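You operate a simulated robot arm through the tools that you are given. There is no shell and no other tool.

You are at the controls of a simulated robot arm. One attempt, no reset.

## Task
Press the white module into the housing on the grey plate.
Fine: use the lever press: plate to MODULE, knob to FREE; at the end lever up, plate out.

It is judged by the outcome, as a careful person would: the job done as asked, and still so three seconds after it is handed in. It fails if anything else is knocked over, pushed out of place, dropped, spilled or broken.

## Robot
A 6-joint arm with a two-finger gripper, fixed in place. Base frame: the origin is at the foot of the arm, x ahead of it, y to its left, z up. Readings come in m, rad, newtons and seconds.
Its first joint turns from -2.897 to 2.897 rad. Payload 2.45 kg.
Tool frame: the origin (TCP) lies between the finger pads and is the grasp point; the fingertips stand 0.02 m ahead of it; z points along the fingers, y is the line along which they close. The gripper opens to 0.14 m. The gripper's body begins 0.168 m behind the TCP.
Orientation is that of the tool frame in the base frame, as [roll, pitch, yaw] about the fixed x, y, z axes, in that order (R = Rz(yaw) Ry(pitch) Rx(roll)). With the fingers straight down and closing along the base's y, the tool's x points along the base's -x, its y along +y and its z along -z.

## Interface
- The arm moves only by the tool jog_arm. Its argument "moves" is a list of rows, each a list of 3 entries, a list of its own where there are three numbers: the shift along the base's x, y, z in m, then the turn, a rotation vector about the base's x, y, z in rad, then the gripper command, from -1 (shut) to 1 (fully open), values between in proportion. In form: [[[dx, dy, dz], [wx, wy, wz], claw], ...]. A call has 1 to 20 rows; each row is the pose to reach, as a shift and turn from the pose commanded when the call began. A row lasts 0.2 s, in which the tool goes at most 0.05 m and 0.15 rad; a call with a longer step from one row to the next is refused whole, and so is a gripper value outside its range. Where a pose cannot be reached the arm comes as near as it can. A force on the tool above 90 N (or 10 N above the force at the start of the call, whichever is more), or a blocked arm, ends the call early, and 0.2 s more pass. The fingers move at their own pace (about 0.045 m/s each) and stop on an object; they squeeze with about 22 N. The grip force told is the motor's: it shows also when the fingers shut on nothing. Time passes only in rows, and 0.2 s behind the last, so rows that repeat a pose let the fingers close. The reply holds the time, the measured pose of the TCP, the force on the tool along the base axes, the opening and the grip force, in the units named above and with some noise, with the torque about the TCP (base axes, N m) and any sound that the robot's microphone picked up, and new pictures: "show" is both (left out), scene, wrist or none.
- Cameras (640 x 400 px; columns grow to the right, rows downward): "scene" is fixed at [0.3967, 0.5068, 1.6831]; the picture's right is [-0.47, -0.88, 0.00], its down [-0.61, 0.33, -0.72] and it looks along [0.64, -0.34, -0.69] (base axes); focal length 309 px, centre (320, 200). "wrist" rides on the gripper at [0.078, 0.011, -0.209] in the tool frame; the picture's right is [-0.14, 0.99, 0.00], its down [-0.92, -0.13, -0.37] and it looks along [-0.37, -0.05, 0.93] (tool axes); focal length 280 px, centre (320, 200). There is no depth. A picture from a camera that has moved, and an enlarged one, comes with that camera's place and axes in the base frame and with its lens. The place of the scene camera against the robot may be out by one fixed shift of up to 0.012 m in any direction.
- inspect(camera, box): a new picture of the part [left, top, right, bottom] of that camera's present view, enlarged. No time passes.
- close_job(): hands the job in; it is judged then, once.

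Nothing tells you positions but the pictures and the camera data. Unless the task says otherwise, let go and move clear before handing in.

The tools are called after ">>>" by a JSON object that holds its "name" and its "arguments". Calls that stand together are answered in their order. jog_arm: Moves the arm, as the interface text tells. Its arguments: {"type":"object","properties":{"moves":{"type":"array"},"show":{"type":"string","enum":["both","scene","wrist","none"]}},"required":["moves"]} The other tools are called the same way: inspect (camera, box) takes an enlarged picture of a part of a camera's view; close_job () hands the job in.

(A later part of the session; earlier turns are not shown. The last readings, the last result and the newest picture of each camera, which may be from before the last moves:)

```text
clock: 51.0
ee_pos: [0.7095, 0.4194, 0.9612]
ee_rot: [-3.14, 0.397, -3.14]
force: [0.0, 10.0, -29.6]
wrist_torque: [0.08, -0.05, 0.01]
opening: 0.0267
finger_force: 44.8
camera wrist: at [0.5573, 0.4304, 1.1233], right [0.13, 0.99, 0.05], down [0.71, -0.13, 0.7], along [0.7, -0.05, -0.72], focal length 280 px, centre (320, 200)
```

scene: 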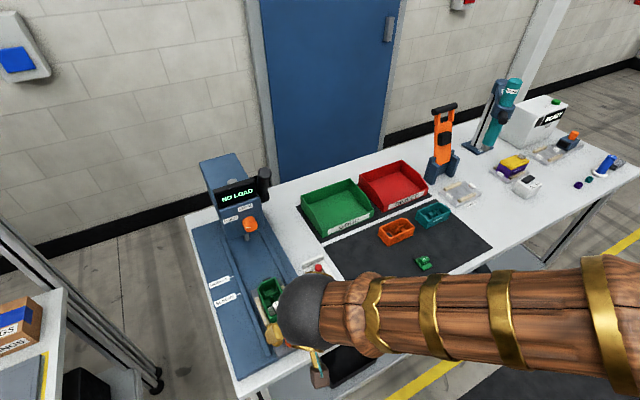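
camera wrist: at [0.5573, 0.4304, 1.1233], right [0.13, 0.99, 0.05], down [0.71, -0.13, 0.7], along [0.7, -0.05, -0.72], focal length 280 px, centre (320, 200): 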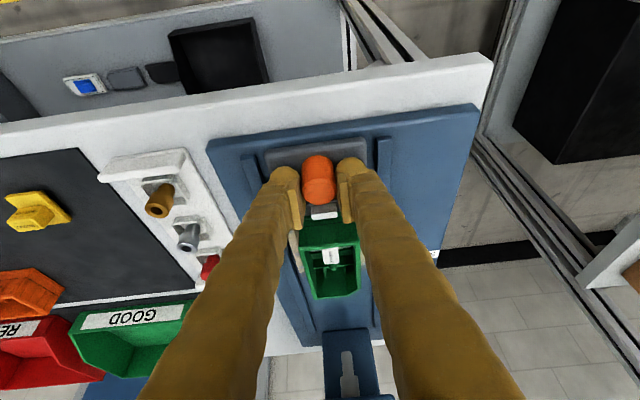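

The plate follows the knob. I'll relax the vertical and sideways load slightly and push the plate on to just short of the MODULE mark.

>>> {"name": "jog_arm", "arguments": {"moves": [[[0, 0.0007, -0.002], [0, 0, 0], -1], [[0.008, 0.0007, -0.002], [0, 0, 0], -1], [[0.022, 0.0007, -0.002], [0, 0, 0], -1], [[0.038, 0.0007, -0.002], [0, 0, 0], -1], [[0.054, 0.0007, -0.002], [0, 0, 0], -1], [[0.07, 0.0007, -0.002], [0, 0, 0], -1], [[0.086, 0.0007, -0.002], [0, 0, 0], -1], [[0.102, 0.0007, -0.002], [0, 0, 0], -1], [[0.118, 0.0007, -0.002], [0, 0, 0], -1], [[0.134, 0.0007, -0.002], [0, 0, 0], -1], [[0.15, 0.0007, -0.002], [0, 0, 0], -1], [[0.15, 0.0007, -0.002], [0, 0, 0], -1]], "show": "both"}}

```text
clock: 53.6
ee_pos: [0.8587, 0.4204, 0.9615]
ee_rot: [-3.14, 0.399, -3.139]
force: [0.7, -11.4, -4.5]
wrist_torque: [-0.15, -0.24, 0.08]
opening: 0.0267
finger_force: 44.9
camera wrist: at [0.7071, 0.4304, 1.1232], right [0.13, 0.99, 0.05], down [0.7, -0.13, 0.7], along [0.7, -0.05, -0.71], focal length 280 px, centre (320, 200)
```

scene: 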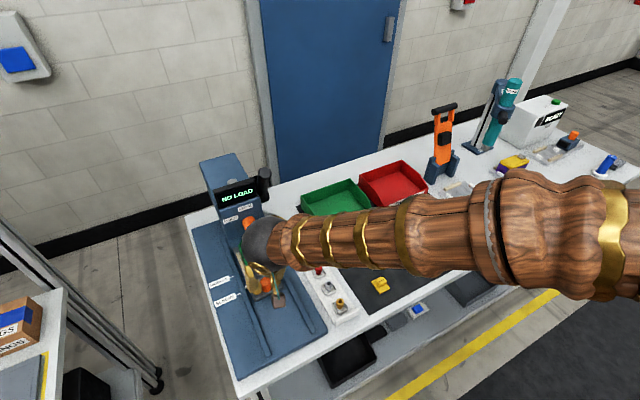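
wrist: 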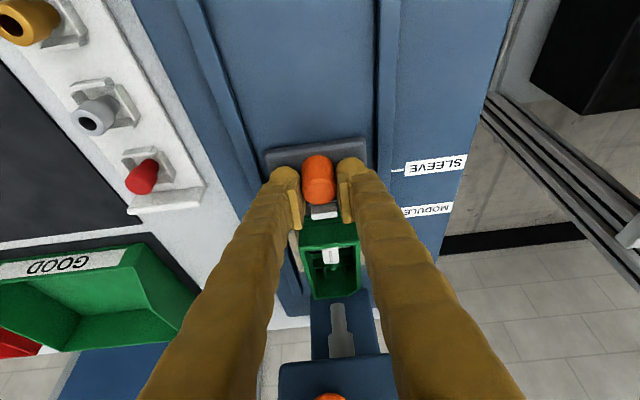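

>>> {"name": "inspect", "arguments": {"camera": "wrist", "box": [330, 120, 480, 240]}}

>>> {"name": "inspect", "arguments": {"camera": "scene", "box": [190, 200, 310, 320]}}

>>> {"name": "inspect", "arguments": {"camera": "wrist", "box": [270, 190, 400, 330]}}

```text
3.33 times, centred on (405, 180) of wrist
camera zoom: at [0.7071, 0.4304, 1.1232], right [0.13, 0.99, 0.05], down [0.7, -0.13, 0.7], along [0.7, -0.05, -0.71], focal length 935 px, centre (37, 267)
```

zoom: 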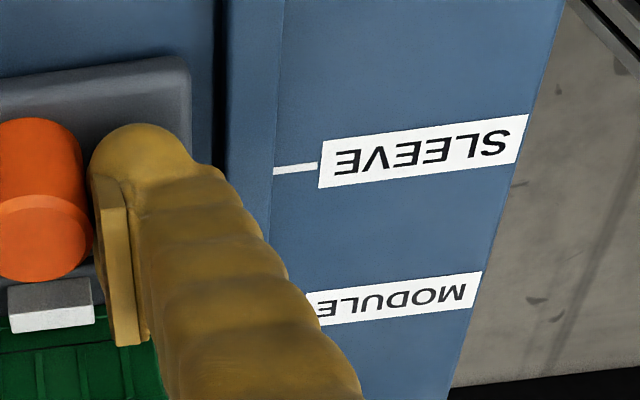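

```text
3.33 times, centred on (250, 260) of scene
camera zoom: at [0.3967, 0.5068, 1.6831], right [-0.47, -0.88, 0.0], down [-0.61, 0.33, -0.72], along [0.64, -0.34, -0.69], focal length 1030 px, centre (553, 0)
```

zoom: 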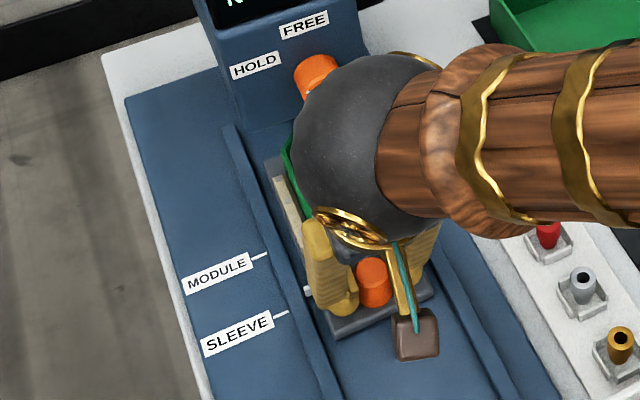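

```text
2.86 times, centred on (335, 260) of wrist
camera zoom: at [0.7071, 0.4304, 1.1232], right [0.13, 0.99, 0.05], down [0.7, -0.13, 0.7], along [0.7, -0.05, -0.71], focal length 801 px, centre (277, 29)
```

zoom: 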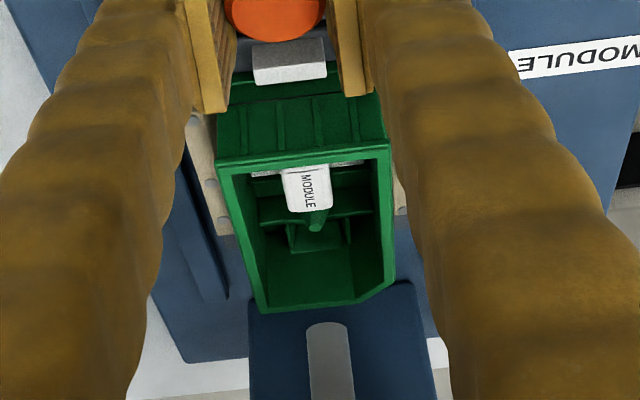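

The pointer is now right at the SLEEVE mark, as expected. MODULE is about 6 cm further; I'll push 5 cm and then check.

>>> {"name": "jog_arm", "arguments": {"moves": [[[0.01, -0.0007, 0], [0, 0, 0], -1], [[0.022, -0.0007, 0], [0, 0, 0], -1], [[0.034, -0.0007, 0], [0, 0, 0], -1], [[0.044, -0.0007, 0], [0, 0, 0], -1], [[0.05, -0.0007, 0], [0, 0, 0], -1], [[0.05, -0.0007, 0], [0, 0, 0], -1]], "show": "both"}}

>>> {"name": "inspect", "arguments": {"camera": "scene", "box": [200, 220, 300, 310]}}

>>> {"name": "inspect", "arguments": {"camera": "wrist", "box": [270, 120, 430, 250]}}

```text
clock: 55.0
ee_pos: [0.9108, 0.421, 0.9611]
ee_rot: [-3.141, 0.399, -3.14]
force: [1.5, 4.8, -3.4]
wrist_torque: [0.04, -0.18, 0.0]
opening: 0.0266
finger_force: 44.8
camera wrist: at [0.7579, 0.4302, 1.1232], right [0.12, 0.99, 0.05], down [0.7, -0.13, 0.7], along [0.7, -0.05, -0.71], focal length 280 px, centre (320, 200)
```

scene: 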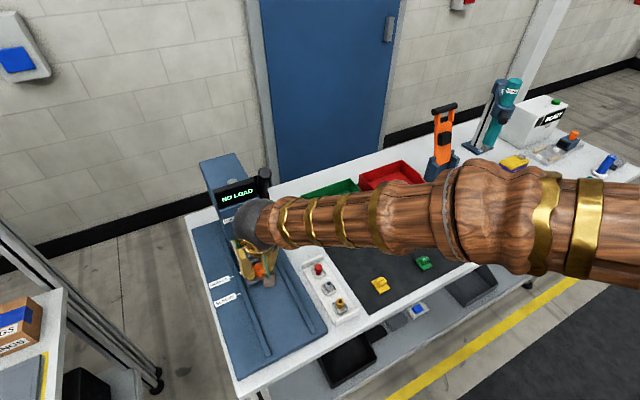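
wrist: 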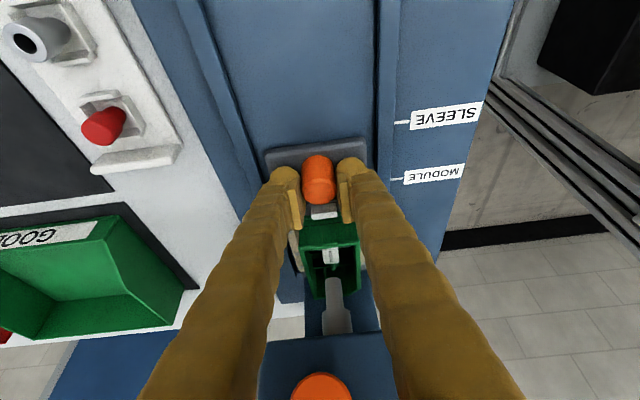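

```text
4.44 times, centred on (250, 265) of scene
camera zoom: at [0.3967, 0.5068, 1.6831], right [-0.47, -0.88, 0.0], down [-0.61, 0.33, -0.72], along [0.64, -0.34, -0.69], focal length 1373 px, centre (631, -89)
```

zoom: 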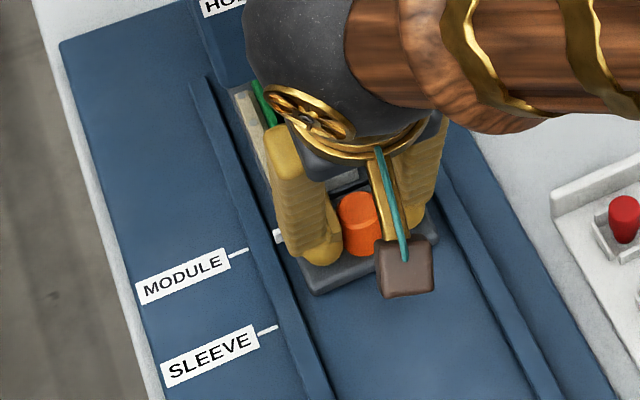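

```text
3.08 times, centred on (350, 185) of wrist
camera zoom: at [0.7579, 0.4302, 1.1232], right [0.12, 0.99, 0.05], down [0.7, -0.13, 0.7], along [0.7, -0.05, -0.71], focal length 863 px, centre (228, 246)
```

zoom: 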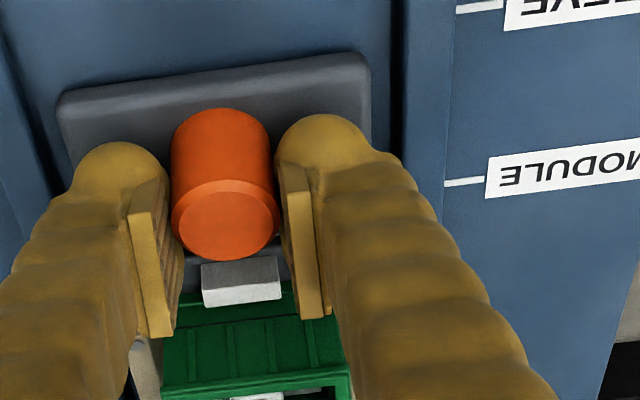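

The pointer is close to the MODULE line but seems a little short. I'll zoom in to measure the remaining gap.

>>> {"name": "inspect", "arguments": {"camera": "scene", "box": [220, 255, 260, 285]}}

>>> {"name": "inspect", "arguments": {"camera": "wrist", "box": [340, 140, 420, 200]}}

>>> {"name": "inspect", "arguments": {"camera": "wrist", "box": [280, 220, 390, 340]}}

```text
13.33 times, centred on (240, 270) of scene
camera zoom: at [0.3967, 0.5068, 1.6831], right [-0.47, -0.88, 0.0], down [-0.61, 0.33, -0.72], along [0.64, -0.34, -0.69], focal length 4119 px, centre (1387, -733)
```

zoom: 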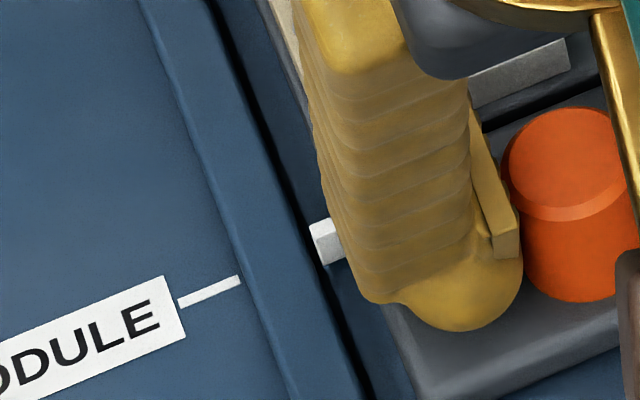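

```text
6.67 times, centred on (380, 170) of wrist
camera zoom: at [0.7579, 0.4302, 1.1232], right [0.12, 0.99, 0.05], down [0.7, -0.13, 0.7], along [0.7, -0.05, -0.71], focal length 1869 px, centre (-80, 400)
```

zoom: 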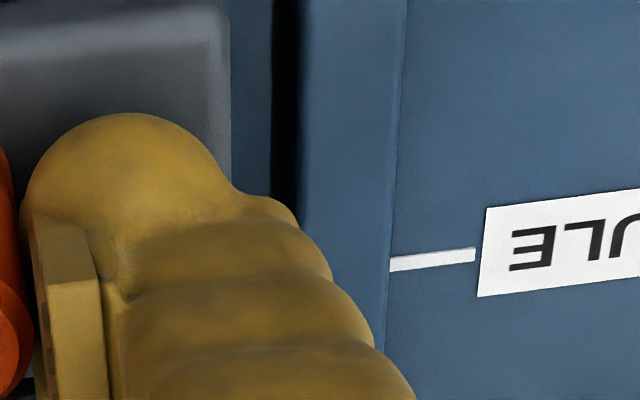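

```text
3.33 times, centred on (335, 280) of wrist
camera zoom: at [0.7579, 0.4302, 1.1232], right [0.12, 0.99, 0.05], down [0.7, -0.13, 0.7], along [0.7, -0.05, -0.71], focal length 935 px, centre (270, -67)
```

zoom: 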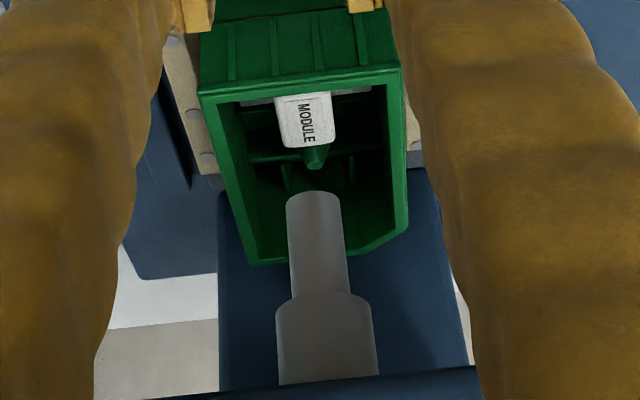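

The different views put the remaining gap at between 2 and 8 mm. I'll push another 4 mm, let go of the knob, back off and check the alignment from a cleaner angle.

>>> {"name": "jog_arm", "arguments": {"moves": [[[0.002, 0, 0], [0, 0, 0], -1], [[0.004, 0, 0], [0, 0, 0], -1], [[0.004, 0, 0], [0, 0, 0], -1], [[0.004, 0, 0], [0, 0, 0], -0.4], [[0.004, 0, 0], [0, 0, 0], -0.35], [[-0.008, 0, 0.028], [0, 0, 0], -0.35], [[-0.024, 0, 0.066], [0, 0, 0], -0.35], [[-0.05, 0, 0.1], [0, 0, 0], -0.35], [[-0.09, 0, 0.12], [0, 0, 0], -0.35], [[-0.13, 0, 0.14], [0, 0, 0], -0.35], [[-0.16, 0, 0.17], [0, 0, 0], -0.35]], "show": "both"}}

>>> {"name": "inspect", "arguments": {"camera": "scene", "box": [220, 255, 260, 285]}}

>>> {"name": "inspect", "arguments": {"camera": "wrist", "box": [270, 150, 430, 280]}}

```text
clock: 57.4
ee_pos: [0.7489, 0.421, 1.1297]
ee_rot: [3.141, 0.399, -3.14]
force: [-0.7, -0.1, -0.7]
wrist_torque: [0.0, 0.0, -0.01]
opening: 0.0452
finger_force: 0.1
camera wrist: at [0.5973, 0.4309, 1.2922], right [0.12, 0.99, 0.05], down [0.71, -0.13, 0.7], along [0.7, -0.05, -0.71], focal length 280 px, centre (320, 200)
```

scene: 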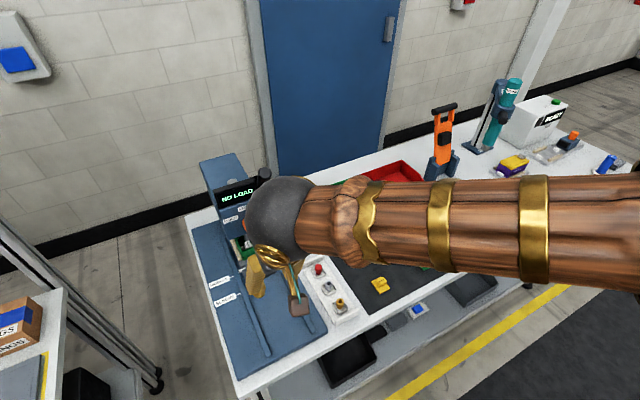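
wrist: 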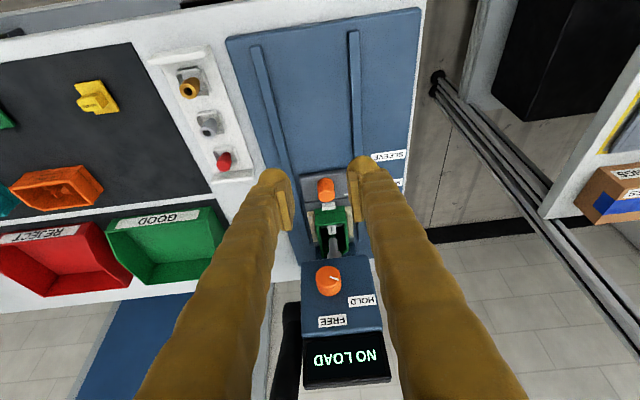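

```text
13.33 times, centred on (240, 270) of scene
camera zoom: at [0.3967, 0.5068, 1.6831], right [-0.47, -0.88, 0.0], down [-0.61, 0.33, -0.72], along [0.64, -0.34, -0.69], focal length 4119 px, centre (1387, -733)
```

zoom: 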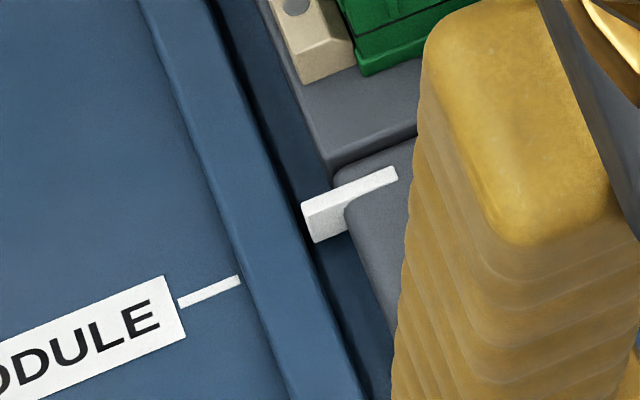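

```text
3.08 times, centred on (350, 215) of wrist
camera zoom: at [0.5973, 0.4309, 1.2922], right [0.12, 0.99, 0.05], down [0.71, -0.13, 0.7], along [0.7, -0.05, -0.71], focal length 863 px, centre (228, 154)
```

zoom: 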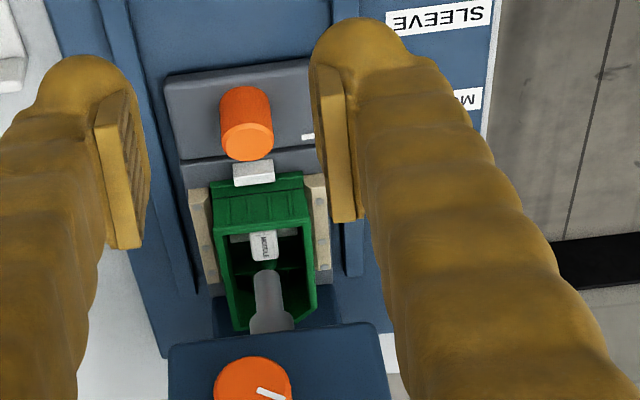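

The scene zoom now shows the pointer practically in line with MODULE (within about 2 mm). I'll check from a second place, with the camera nearer to the same x, to rule out parallax.

>>> {"name": "jog_arm", "arguments": {"moves": [[[0.01, -0.045, 0], [0, 0.06, 0], -0.35], [[0.03, -0.085, 0], [0, 0.13, 0], -0.35], [[0.055, -0.12, 0], [0, 0.2, 0], -0.35], [[0.085, -0.155, 0], [0, 0.27, 0], -0.35], [[0.115, -0.19, -0.01], [0, 0.34, 0], -0.35], [[0.145, -0.22, -0.02], [0, 0.4, 0], -0.35], [[0.165, -0.225, -0.03], [0, 0.4, 0], -0.35], [[0.165, -0.225, -0.03], [0, 0.4, 0], -0.35]], "show": "both"}}

>>> {"name": "inspect", "arguments": {"camera": "wrist", "box": [440, 60, 620, 220]}}

>>> {"name": "inspect", "arguments": {"camera": "scene", "box": [210, 190, 290, 290]}}

```text
clock: 59.2
ee_pos: [0.9151, 0.1944, 1.1005]
ee_rot: [-3.141, -0.001, -3.141]
force: [0.3, 0.2, 0.2]
wrist_torque: [0.05, 0.0, -0.02]
opening: 0.0454
finger_force: 0.1
camera wrist: at [0.8371, 0.2052, 1.31], right [0.14, 0.99, 0.0], down [0.92, -0.13, 0.37], along [0.36, -0.05, -0.93], focal length 280 px, centre (320, 200)
```

scene: 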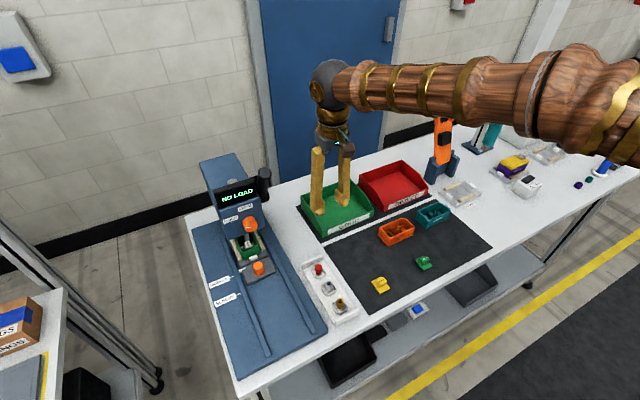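
wrist: 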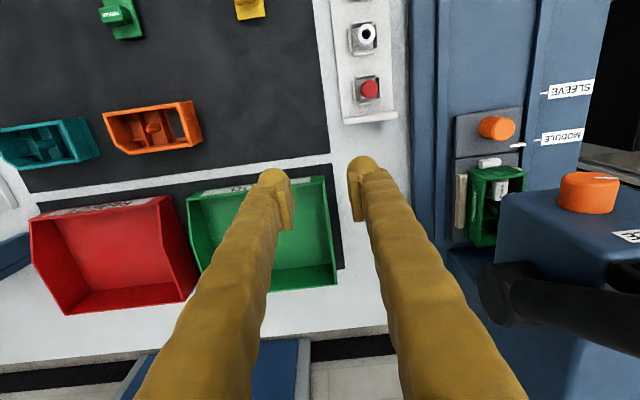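

```text
2.50 times, centred on (530, 140) of wrist
camera zoom: at [0.8371, 0.2052, 1.31], right [0.14, 0.99, 0.0], down [0.92, -0.13, 0.37], along [0.36, -0.05, -0.93], focal length 701 px, centre (-205, 350)
```

zoom: 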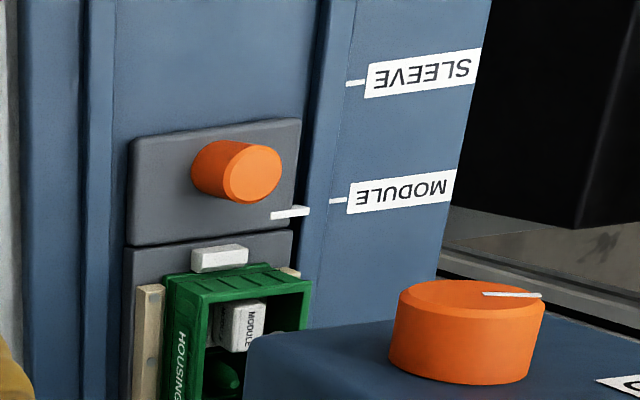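

```text
4.00 times, centred on (250, 240) of scene
camera zoom: at [0.3967, 0.5068, 1.6831], right [-0.47, -0.88, 0.0], down [-0.61, 0.33, -0.72], along [0.64, -0.34, -0.69], focal length 1236 px, centre (600, 40)
```

zoom: 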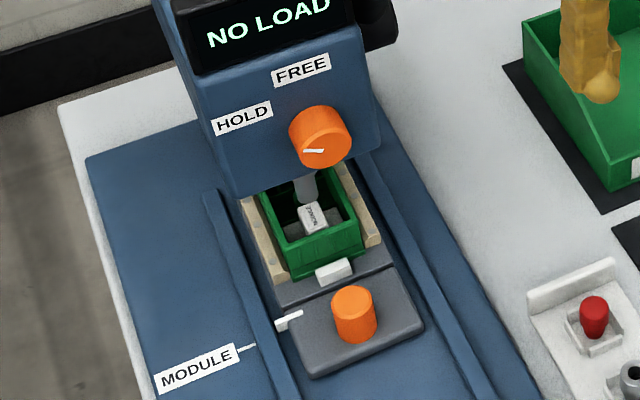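

Both views agree: the pointer is level with the MODULE line and the ram stands over the block. Next is the mode knob, so I'll swing the tool horizontal (pointing +x) in front of the press head.

>>> {"name": "jog_arm", "arguments": {"moves": [[[-0.015, 0.01, 0.01], [0, -0.13, 0], -0.35], [[-0.03, 0.025, 0.02], [0, -0.26, 0], -0.35], [[-0.045, 0.04, 0.03], [0, -0.39, 0], -0.3], [[-0.06, 0.06, 0.03], [0, -0.52, 0], -0.3], [[-0.075, 0.08, 0.03], [0, -0.65, 0], -0.3], [[-0.09, 0.1, 0.03], [0, -0.78, 0], -0.3], [[-0.1, 0.12, 0.03], [0, -0.91, 0], -0.3], [[-0.11, 0.14, 0.03], [0, -1.04, 0], -0.3], [[-0.115, 0.16, 0.03], [0, -1.17, 0], -0.3], [[-0.12, 0.18, 0.02], [0, -1.3, 0], -0.3], [[-0.12, 0.2, 0.01], [0, -1.43, 0], -0.3], [[-0.12, 0.215, 0.0], [0, -1.5708, 0], -0.3], [[-0.12, 0.215, 0.0], [0, -1.5708, 0], -0.3]], "show": "both"}}

```text
clock: 62.0
ee_pos: [0.7944, 0.411, 1.0994]
ee_rot: [-0.544, 1.569, -0.542]
force: [-0.3, -0.3, -0.7]
wrist_torque: [0.01, 0.02, 0.0]
opening: 0.049
finger_force: 0.0
camera wrist: at [0.5868, 0.421, 1.0208], right [0.0, 0.99, 0.14], down [-0.37, -0.13, 0.92], along [0.93, -0.05, 0.37], focal length 280 px, centre (320, 200)
```

scene: 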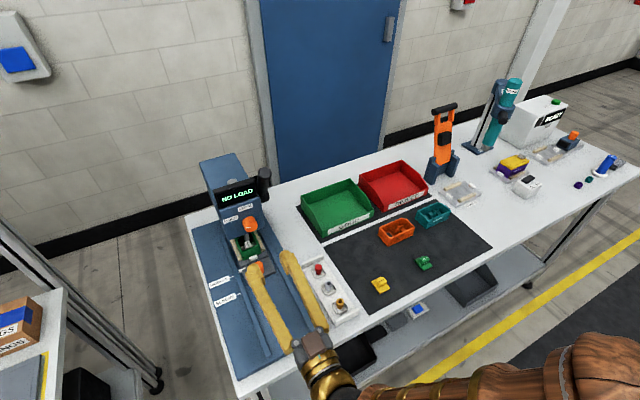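
wrist: 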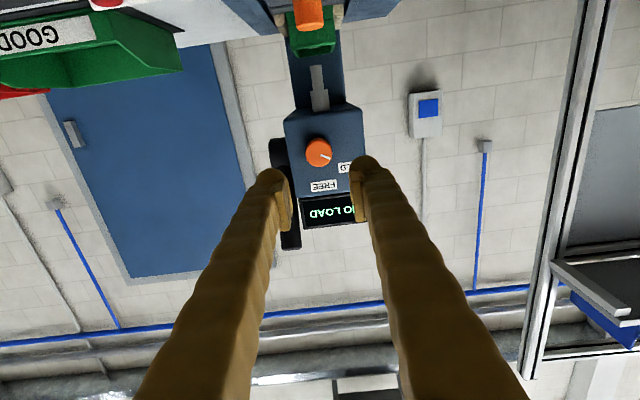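

>>> {"name": "inspect", "arguments": {"camera": "wrist", "box": [260, 90, 400, 230]}}

>>> {"name": "inspect", "arguments": {"camera": "wrist", "box": [280, 50, 380, 130]}}

```text
2.86 times, centred on (330, 160) of wrist
camera zoom: at [0.5868, 0.421, 1.0208], right [0.0, 0.99, 0.14], down [-0.37, -0.13, 0.92], along [0.93, -0.05, 0.37], focal length 801 px, centre (291, 314)
```

zoom: 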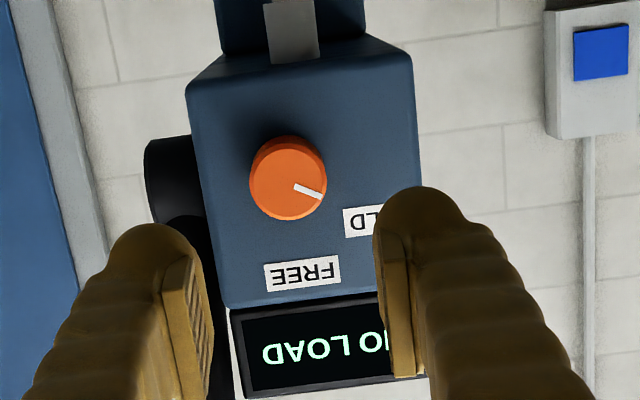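

```text
5.00 times, centred on (330, 90) of wrist
camera zoom: at [0.5868, 0.421, 1.0208], right [0.0, 0.99, 0.14], down [-0.37, -0.13, 0.92], along [0.93, -0.05, 0.37], focal length 1402 px, centre (270, 750)
```

zoom: 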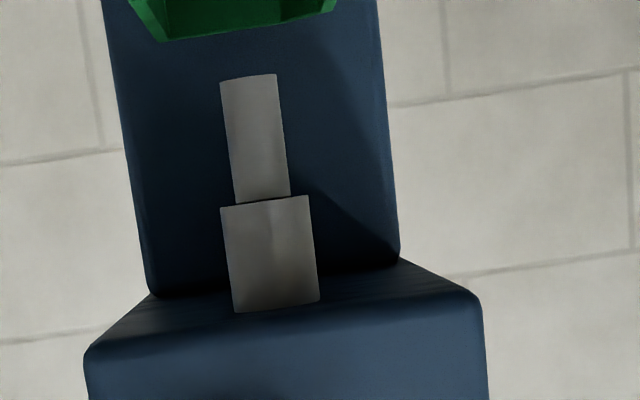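

The knob's mark points to HOLD (about 32° above +y), and FREE is straight up at 90°, so it needs about +58° about x. I'll advance around the knob and close on it.

>>> {"name": "jog_arm", "arguments": {"moves": [[[0.04, -0.0015, -0.0022], [0, 0, 0], -0.3], [[0.08, -0.0015, -0.0022], [0, 0, 0], -0.3], [[0.11, -0.0015, -0.0022], [0, 0, 0], -0.3], [[0.125, -0.0015, -0.0022], [0, 0, 0], -0.3], [[0.134, -0.0015, -0.0022], [0, 0, 0], -0.3], [[0.134, -0.0015, -0.0022], [0, 0, 0], -0.3]], "show": "wrist"}}

>>> {"name": "inspect", "arguments": {"camera": "wrist", "box": [260, 120, 380, 240]}}

>>> {"name": "inspect", "arguments": {"camera": "scene", "box": [190, 160, 300, 280]}}

```text
clock: 63.4
ee_pos: [0.9292, 0.4088, 1.0975]
ee_rot: [-1.962, 1.567, -1.958]
force: [0.1, 0.7, -0.3]
wrist_torque: [-0.01, 0.03, -0.01]
opening: 0.0488
finger_force: 0.0
camera wrist: at [0.7207, 0.4186, 1.0192], right [0.0, 0.99, 0.14], down [-0.37, -0.13, 0.92], along [0.93, -0.05, 0.36], focal length 280 px, centre (320, 200)
```

wrist: 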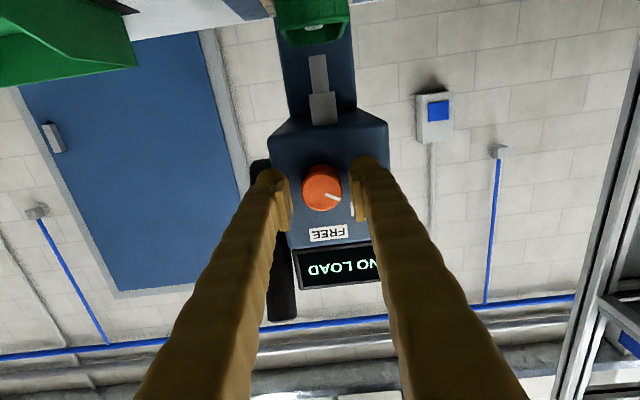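

```text
3.33 times, centred on (320, 180) of wrist
camera zoom: at [0.7207, 0.4186, 1.0192], right [0.0, 0.99, 0.14], down [-0.37, -0.13, 0.92], along [0.93, -0.05, 0.36], focal length 935 px, centre (320, 267)
```

zoom: 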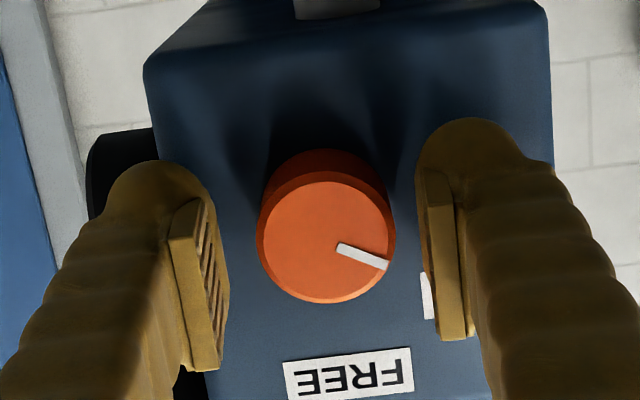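

```text
3.33 times, centred on (245, 220) of scene
camera zoom: at [0.3967, 0.5068, 1.6831], right [-0.47, -0.88, 0.0], down [-0.61, 0.33, -0.72], along [0.64, -0.34, -0.69], focal length 1030 px, centre (570, 133)
```

zoom: 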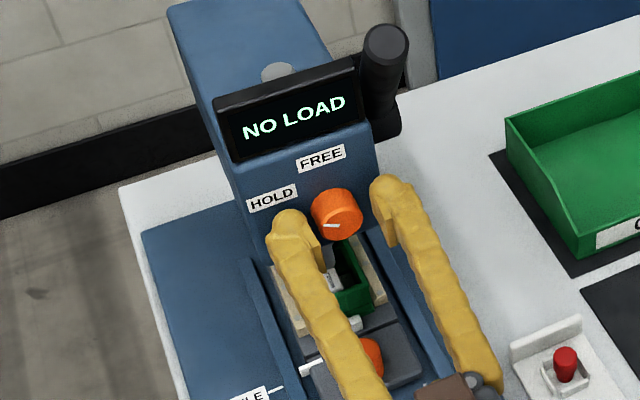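

The knob is well between the pads; I'll correct by 1 mm in y and 2 mm in z, and close.

>>> {"name": "jog_arm", "arguments": {"moves": [[[0, 0.001, -0.002], [0, 0, 0], -0.3], [[0, 0.001, -0.002], [0, 0, 0], -1], [[0, 0.001, -0.002], [0, 0, 0], -1], [[0, 0.001, -0.002], [0, 0, 0], -1], [[0, 0.001, -0.002], [0, 0, 0], -1]], "show": "none"}}

>>> {"name": "inspect", "arguments": {"camera": "wrist", "box": [260, 120, 380, 240]}}

```text
clock: 64.6
ee_pos: [0.9303, 0.4103, 1.0965]
ee_rot: [-1.871, 1.568, -1.868]
force: [5.8, 13.4, -1.3]
wrist_torque: [0.02, 0.02, 0.15]
opening: 0.0326
finger_force: 44.8
```

```text
3.33 times, centred on (320, 180) of wrist
camera zoom: at [0.7208, 0.42, 1.0174], right [0.0, 0.99, 0.14], down [-0.37, -0.13, 0.92], along [0.93, -0.05, 0.36], focal length 935 px, centre (320, 267)
```

zoom: 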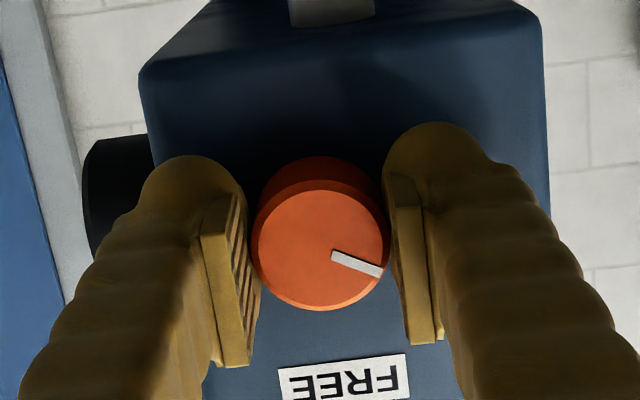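

Gripped on the knob. Now rotating it about +58° (about +x) in small steps.

>>> {"name": "jog_arm", "arguments": {"moves": [[[0, 0.0007, 0], [0, 0, 0], -1], [[0, 0.0007, 0], [0.1, 0, 0], -1], [[0, 0.0007, 0], [0.2, 0, 0], -1], [[0, 0.0007, 0], [0.3, 0, 0], -1], [[0, 0.0007, 0], [0.4, 0, 0], -1], [[0, 0.0007, 0], [0.5, 0, 0], -1], [[0, 0.0007, 0], [0.6, 0, 0], -1], [[0, 0.0007, 0], [0.7, 0, 0], -1], [[0, 0.0007, 0], [0.8, 0, 0], -1], [[0, 0.0007, 0], [0.9, 0, 0], -1], [[0, 0.0007, 0], [1.0, 0, 0], -1], [[0, 0.0007, 0], [1.02, 0, 0], -1], [[0, 0.0007, 0], [1.02, 0, 0], -1]], "show": "both"}}

>>> {"name": "inspect", "arguments": {"camera": "wrist", "box": [250, 110, 390, 240]}}

>>> {"name": "inspect", "arguments": {"camera": "scene", "box": [190, 160, 300, 280]}}

```text
clock: 65.8
ee_pos: [0.9322, 0.409, 1.1029]
ee_rot: [1.647, 1.299, 1.613]
force: [-2.0, -12.4, -2.5]
wrist_torque: [0.04, -0.14, -0.1]
opening: 0.0319
finger_force: 44.9
out of reach, approached as far as the arm can: row 4, 5
stopped in row 5: the force on the tool passed its limit at 101 N (the readings are from after the stop); the commanded pose is now the measured one
camera wrist: at [0.7229, 0.446, 1.0342], right [0.04, 0.92, 0.4], down [-0.36, -0.36, 0.86], along [0.93, -0.17, 0.32], focal length 280 px, centre (320, 200)
```

scene: 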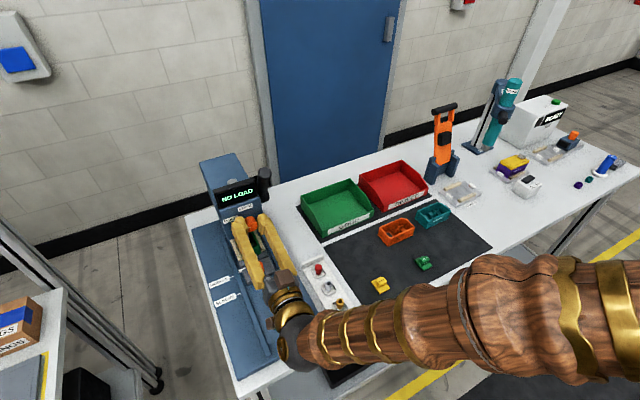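
wrist: 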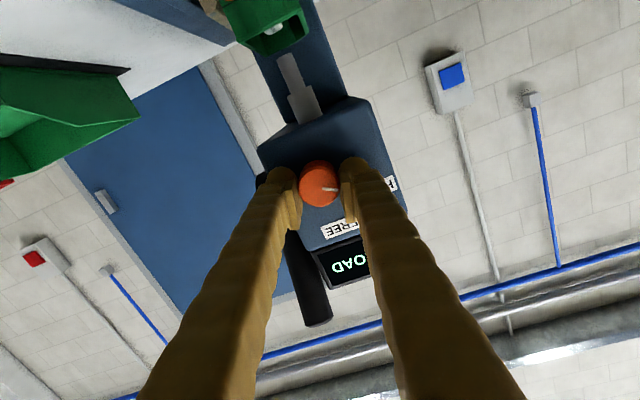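

```text
3.08 times, centred on (320, 175) of wrist
camera zoom: at [0.7229, 0.446, 1.0342], right [0.04, 0.92, 0.4], down [-0.36, -0.36, 0.86], along [0.93, -0.17, 0.32], focal length 863 px, centre (320, 277)
```

zoom: 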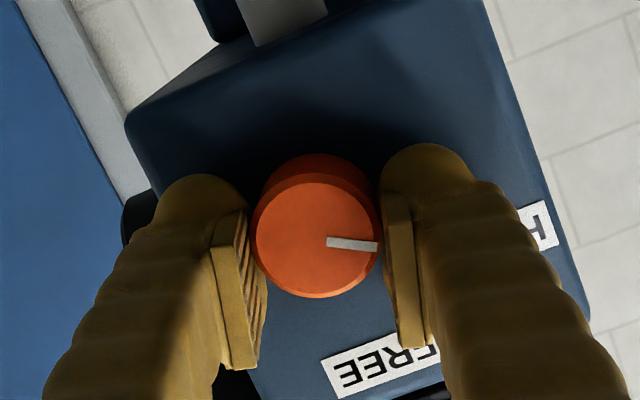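

```text
3.33 times, centred on (245, 220) of scene
camera zoom: at [0.3967, 0.5068, 1.6831], right [-0.47, -0.88, 0.0], down [-0.61, 0.33, -0.72], along [0.64, -0.34, -0.69], focal length 1030 px, centre (570, 133)
```

zoom: 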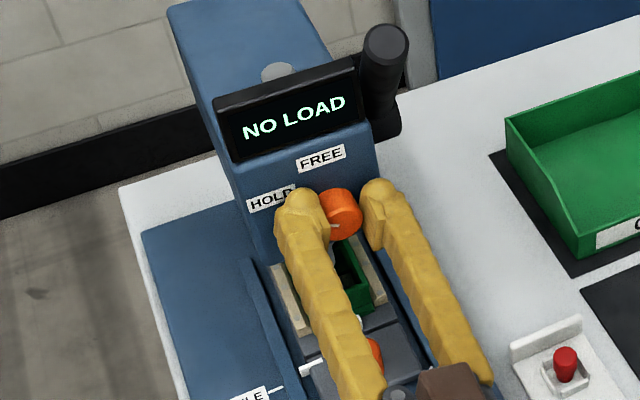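

The wrist reached a joint limit about 15° into the turn, and the pads slipped, so the knob is still at HOLD. I'll open, back off a little and straighten the tool axis.

>>> {"name": "jog_arm", "arguments": {"moves": [[[0, 0, 0], [0, 0, 0], -0.3], [[0, 0, 0], [0, 0, 0], -0.3], [[-0.02, 0, -0.002], [0, -0.01, 0.015], -0.3], [[-0.045, 0.0, -0.005], [0, -0.0204, 0.0311], -0.3], [[-0.06, 0.0, -0.006], [0, -0.0204, 0.0311], -0.3], [[-0.06, 0.0, -0.006], [0, -0.0204, 0.0311], -0.3]], "show": "wrist"}}

>>> {"name": "inspect", "arguments": {"camera": "scene", "box": [190, 160, 300, 280]}}

```text
clock: 67.2
ee_pos: [0.8736, 0.4198, 1.1089]
ee_rot: [1.615, 1.316, 1.602]
force: [0.0, -0.2, 0.0]
wrist_torque: [0.0, 0.03, -0.02]
opening: 0.0489
finger_force: 0.1
out of reach, approached as far as the arm can: row 3, 4, 5, 6
camera wrist: at [0.6646, 0.4511, 1.0383], right [0.01, 0.92, 0.38], down [-0.36, -0.35, 0.86], along [0.93, -0.15, 0.33], focal length 280 px, centre (320, 200)
```

wrist: 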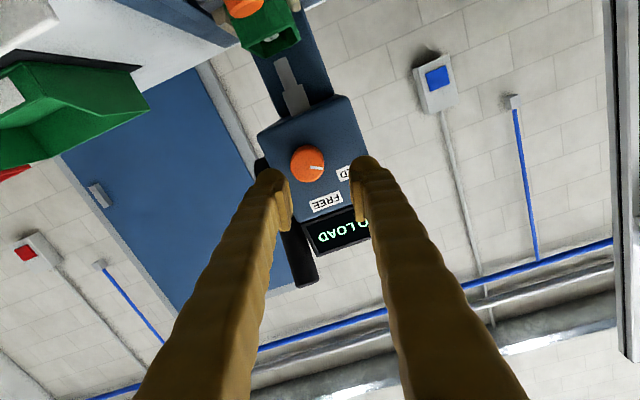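

```text
3.33 times, centred on (245, 220) of scene
camera zoom: at [0.3967, 0.5068, 1.6831], right [-0.47, -0.88, 0.0], down [-0.61, 0.33, -0.72], along [0.64, -0.34, -0.69], focal length 1030 px, centre (570, 133)
```

zoom: 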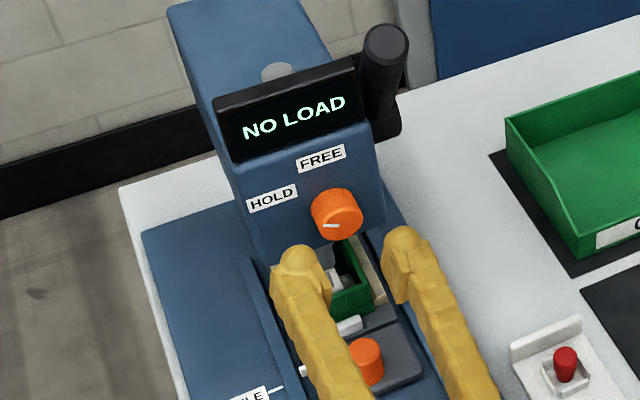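

The arm is up against a joint limit. I'll roll back in the negative direction to free it, then continue to a start angle of around -60°.

>>> {"name": "jog_arm", "arguments": {"moves": [[[-0.01, 0, 0], [-0.1, 0, 0], -0.3], [[-0.02, 0, 0], [-0.2, 0, 0], -0.3], [[-0.03, 0, 0], [-0.3, 0, 0], -0.3], [[-0.03, 0, 0], [-0.4, 0, 0], -0.3], [[-0.03, 0, 0], [-0.4, 0, 0], -0.3]], "show": "wrist"}}

```text
clock: 68.3
ee_pos: [0.8422, 0.4201, 1.1094]
ee_rot: [-1.583, 1.442, -1.58]
force: [0.7, 0.7, -0.3]
wrist_torque: [0.02, -0.03, 0.02]
opening: 0.0492
finger_force: 0.0
camera wrist: at [0.6345, 0.4195, 1.0305], right [0.0, 1.0, 0.01], down [-0.37, -0.01, 0.93], along [0.93, 0.0, 0.37], focal length 280 px, centre (320, 200)
```

wrist: 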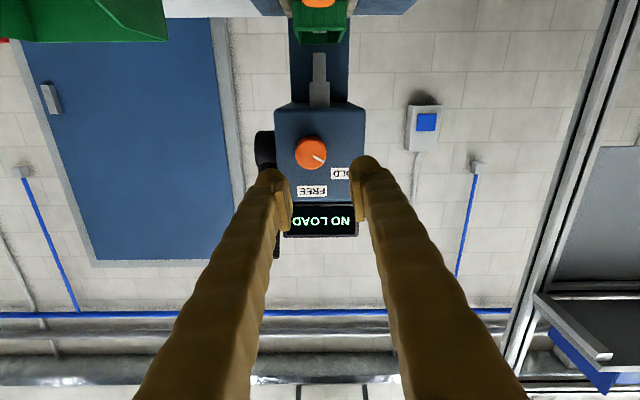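

Free of the limit now (roll about -7°). I'll roll on to about -60° while lining up with the knob axis.

>>> {"name": "jog_arm", "arguments": {"moves": [[[0, -0.002, -0.003], [-0.115, 0, 0], -0.3], [[0, -0.004, -0.006], [-0.23, 0, 0], -0.3], [[0, -0.006, -0.009], [-0.345, 0, 0], -0.3], [[0, -0.008, -0.012], [-0.46, 0, 0], -0.3], [[0, -0.01, -0.014], [-0.575, 0, 0], -0.3], [[0, -0.01, -0.014], [-0.69, 0, 0], -0.3], [[0, -0.01, -0.014], [-0.805, 0, 0], -0.3], [[0, -0.01, -0.014], [-0.92, 0, 0], -0.3], [[0, -0.01, -0.014], [-0.92, 0, 0], -0.3]], "show": "both"}}

>>> {"name": "inspect", "arguments": {"camera": "wrist", "box": [250, 90, 390, 240]}}

```text
clock: 70.3
ee_pos: [0.8429, 0.4094, 1.0946]
ee_rot: [-1.575, 0.522, -1.573]
force: [0.1, 0.4, -0.8]
wrist_torque: [0.01, 0.03, -0.04]
opening: 0.049
finger_force: 0.1
camera wrist: at [0.6342, 0.3468, 1.0472], right [0.0, 0.61, -0.79], down [-0.37, 0.73, 0.57], along [0.93, 0.29, 0.22], focal length 280 px, centre (320, 200)
```

scene: 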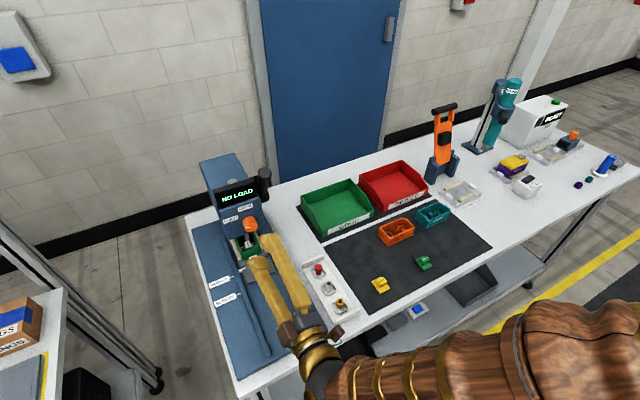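
wrist: 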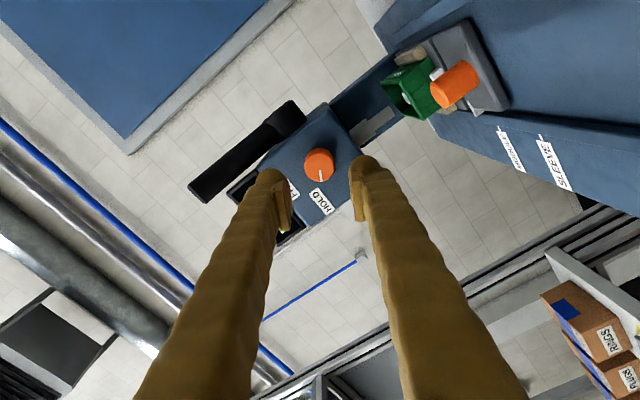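

```text
2.67 times, centred on (320, 165) of wrist
camera zoom: at [0.6342, 0.3468, 1.0472], right [0.0, 0.61, -0.79], down [-0.37, 0.73, 0.57], along [0.93, 0.29, 0.22], focal length 748 px, centre (320, 293)
```

zoom: 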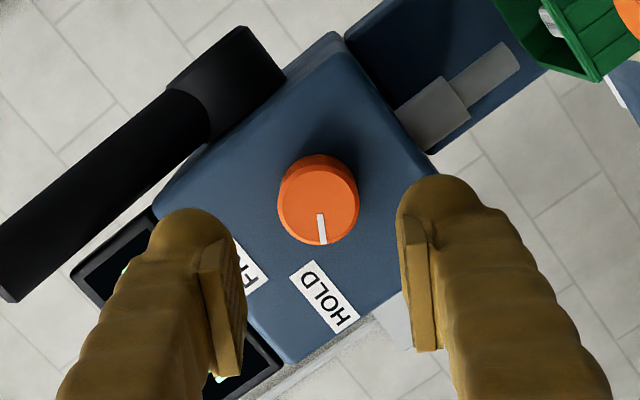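

The tool is rolled to -60° with no limit problems. Advancing onto the knob again.

>>> {"name": "jog_arm", "arguments": {"moves": [[[0.03, 0, 0], [0, 0, 0], -0.3], [[0.06, 0, 0], [0, 0, 0], -0.3], [[0.08, 0, 0], [0, 0, 0], -0.3], [[0.0885, 0, 0], [0, 0, 0], -0.3], [[0.0885, 0, 0], [0, 0, 0], -0.3]], "show": "none"}}

>>> {"name": "inspect", "arguments": {"camera": "wrist", "box": [260, 120, 380, 240]}}

```text
clock: 71.5
ee_pos: [0.9297, 0.4093, 1.0947]
ee_rot: [-1.574, 0.523, -1.571]
force: [-1.3, -0.2, 0.6]
wrist_torque: [0.04, 0.02, -0.01]
opening: 0.0489
finger_force: 0.0
```

```text
3.33 times, centred on (320, 180) of wrist
camera zoom: at [0.7218, 0.3465, 1.0466], right [0.0, 0.61, -0.79], down [-0.37, 0.73, 0.57], along [0.93, 0.29, 0.22], focal length 935 px, centre (320, 267)
```

zoom: 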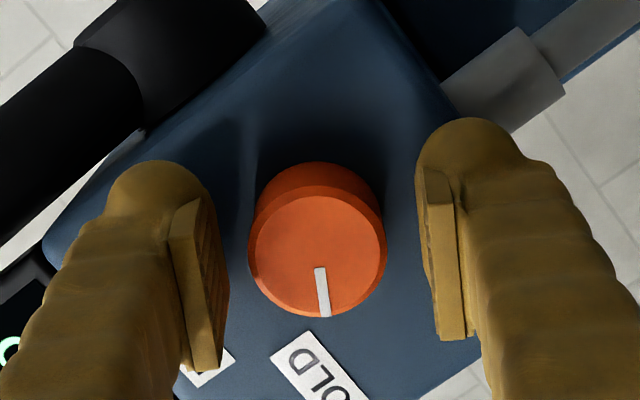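

Centred within a millimetre. Closing and then turning slowly by +1.0 rad.

>>> {"name": "jog_arm", "arguments": {"moves": [[[0, 0, 0], [0, 0, 0], -1], [[0, 0, 0], [0, 0, 0], -1], [[0, 0, 0], [0, 0, 0], -1], [[0, 0, 0], [0, 0, 0], -1], [[0, 0, 0], [0.03, 0, 0], -1], [[0, 0, 0], [0.07, 0, 0], -1], [[0, 0, 0], [0.12, 0, 0], -1], [[0, 0, 0], [0.17, 0, 0], -1], [[0, 0, 0], [0.22, 0, 0], -1], [[0, 0, 0], [0.22, 0, 0], -1]], "show": "none"}}

>>> {"name": "inspect", "arguments": {"camera": "wrist", "box": [260, 120, 380, 240]}}

```text
clock: 73.8
ee_pos: [0.9296, 0.4085, 1.0952]
ee_rot: [-1.574, 0.743, -1.572]
force: [-32.0, -11.9, 6.3]
wrist_torque: [0.05, -0.14, -0.12]
opening: 0.0326
finger_force: 44.7
```

```text
3.33 times, centred on (320, 180) of wrist
camera zoom: at [0.7219, 0.3583, 1.0345], right [0.0, 0.77, -0.64], down [-0.37, 0.59, 0.72], along [0.93, 0.24, 0.28], focal length 935 px, centre (320, 267)
```

zoom: 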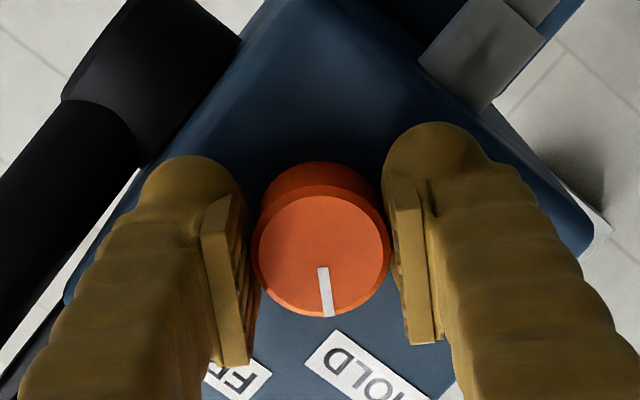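

The knob is turning with the gripper now. I'll relax the axial push slightly and continue the turn.

>>> {"name": "jog_arm", "arguments": {"moves": [[[-0.0015, 0.0005, 0], [0, 0, 0], -1], [[-0.0015, 0.0005, 0], [0.06, 0, 0], -1], [[-0.0015, 0.0005, 0], [0.12, 0, 0], -1], [[-0.0015, 0.0005, 0], [0.18, 0, 0], -1], [[-0.0015, 0.0005, 0], [0.24, 0, 0], -1], [[-0.0015, 0.0005, 0], [0.3, 0, 0], -1], [[-0.0015, 0.0005, 0], [0.36, 0, 0], -1], [[-0.0015, 0.0005, 0], [0.42, 0, 0], -1], [[-0.0015, 0.0005, 0], [0.48, 0, 0], -1], [[-0.0015, 0.0005, 0], [0.54, 0, 0], -1], [[-0.0015, 0.0005, 0], [0.6, 0, 0], -1], [[-0.0015, 0.0005, 0], [0.66, 0, 0], -1], [[-0.0015, 0.0005, 0], [0.72, 0, 0], -1], [[-0.0015, 0.0005, 0], [0.76, 0, 0], -1], [[-0.0015, 0.0005, 0], [0.76, 0, 0], -1]], "show": "none"}}

>>> {"name": "inspect", "arguments": {"camera": "wrist", "box": [250, 120, 390, 250]}}

>>> {"name": "inspect", "arguments": {"camera": "scene", "box": [190, 160, 300, 280]}}

```text
clock: 77.0
ee_pos: [0.9305, 0.4108, 1.0947]
ee_rot: [-1.6, 1.502, -1.596]
force: [11.8, 0.4, -3.8]
wrist_torque: [0.0, 0.0, -0.02]
opening: 0.0327
finger_force: 45.1
```

```text
3.08 times, centred on (320, 185) of wrist
camera zoom: at [0.7211, 0.4146, 1.0161], right [0.0, 1.0, 0.07], down [-0.37, -0.07, 0.93], along [0.93, -0.02, 0.37], focal length 863 px, centre (320, 246)
```

zoom: 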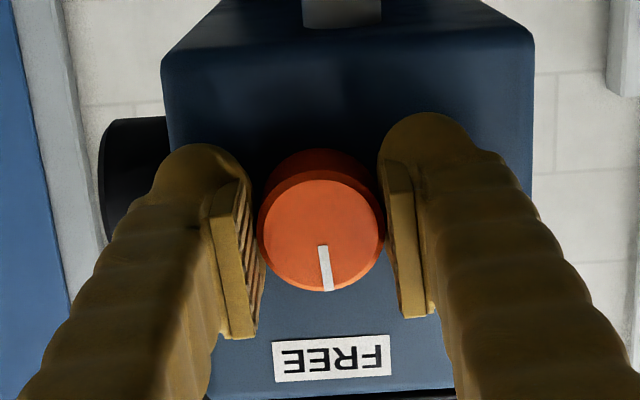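

```text
3.33 times, centred on (245, 220) of scene
camera zoom: at [0.3967, 0.5068, 1.6831], right [-0.47, -0.88, 0.0], down [-0.61, 0.33, -0.72], along [0.64, -0.34, -0.69], focal length 1030 px, centre (570, 133)
```

zoom: 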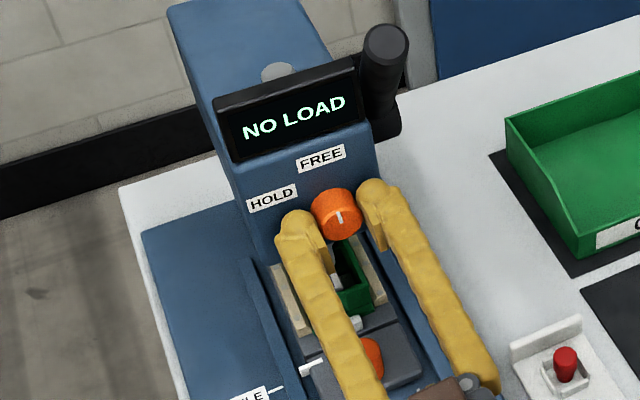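

The mark is within 3° of FREE. One last small turn, then release and back off to verify.

>>> {"name": "jog_arm", "arguments": {"moves": [[[0, 0, 0], [0.03, 0, 0], -1], [[0, 0, 0], [0.06, 0, 0], -1], [[0, 0, 0], [0.06, 0, 0], -1], [[0, 0, 0], [0.06, 0, 0], -0.3], [[0, 0, 0], [0.06, 0, 0], -0.3], [[-0.02, 0, 0], [0.06, 0, 0], -0.3], [[-0.06, 0, 0], [0.06, 0, 0], -0.3], [[-0.1, 0, 0], [0.06, 0, 0], -0.3], [[-0.1, 0, 0], [0.06, 0, 0], -0.3]], "show": "wrist"}}

>>> {"name": "inspect", "arguments": {"camera": "wrist", "box": [260, 80, 390, 230]}}

>>> {"name": "inspect", "arguments": {"camera": "scene", "box": [190, 160, 300, 280]}}

```text
clock: 79.0
ee_pos: [0.8289, 0.4098, 1.0947]
ee_rot: [-1.72, 1.563, -1.722]
force: [-0.5, -0.6, -0.2]
wrist_torque: [-0.01, -0.01, 0.02]
opening: 0.0489
finger_force: 0.0
camera wrist: at [0.6209, 0.4187, 1.0166], right [0.0, 0.99, 0.13], down [-0.37, -0.12, 0.92], along [0.93, -0.05, 0.36], focal length 280 px, centre (320, 200)
```

wrist: 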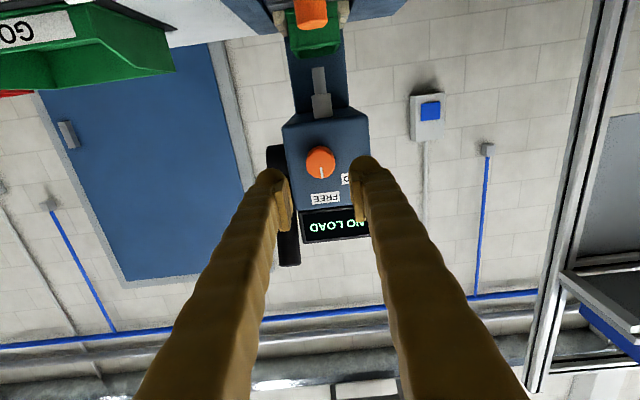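

```text
2.67 times, centred on (325, 155) of wrist
camera zoom: at [0.6209, 0.4187, 1.0166], right [0.0, 0.99, 0.13], down [-0.37, -0.12, 0.92], along [0.93, -0.05, 0.36], focal length 748 px, centre (307, 320)
```

zoom: 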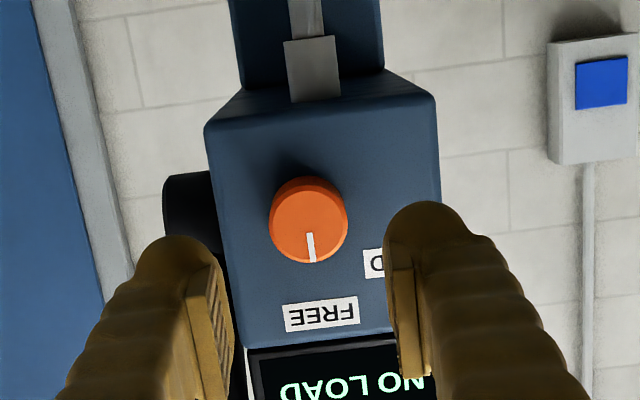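

```text
3.33 times, centred on (245, 220) of scene
camera zoom: at [0.3967, 0.5068, 1.6831], right [-0.47, -0.88, 0.0], down [-0.61, 0.33, -0.72], along [0.64, -0.34, -0.69], focal length 1030 px, centre (570, 133)
```

zoom: 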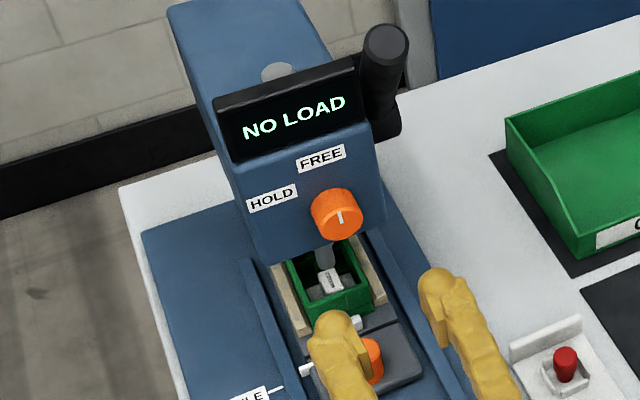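

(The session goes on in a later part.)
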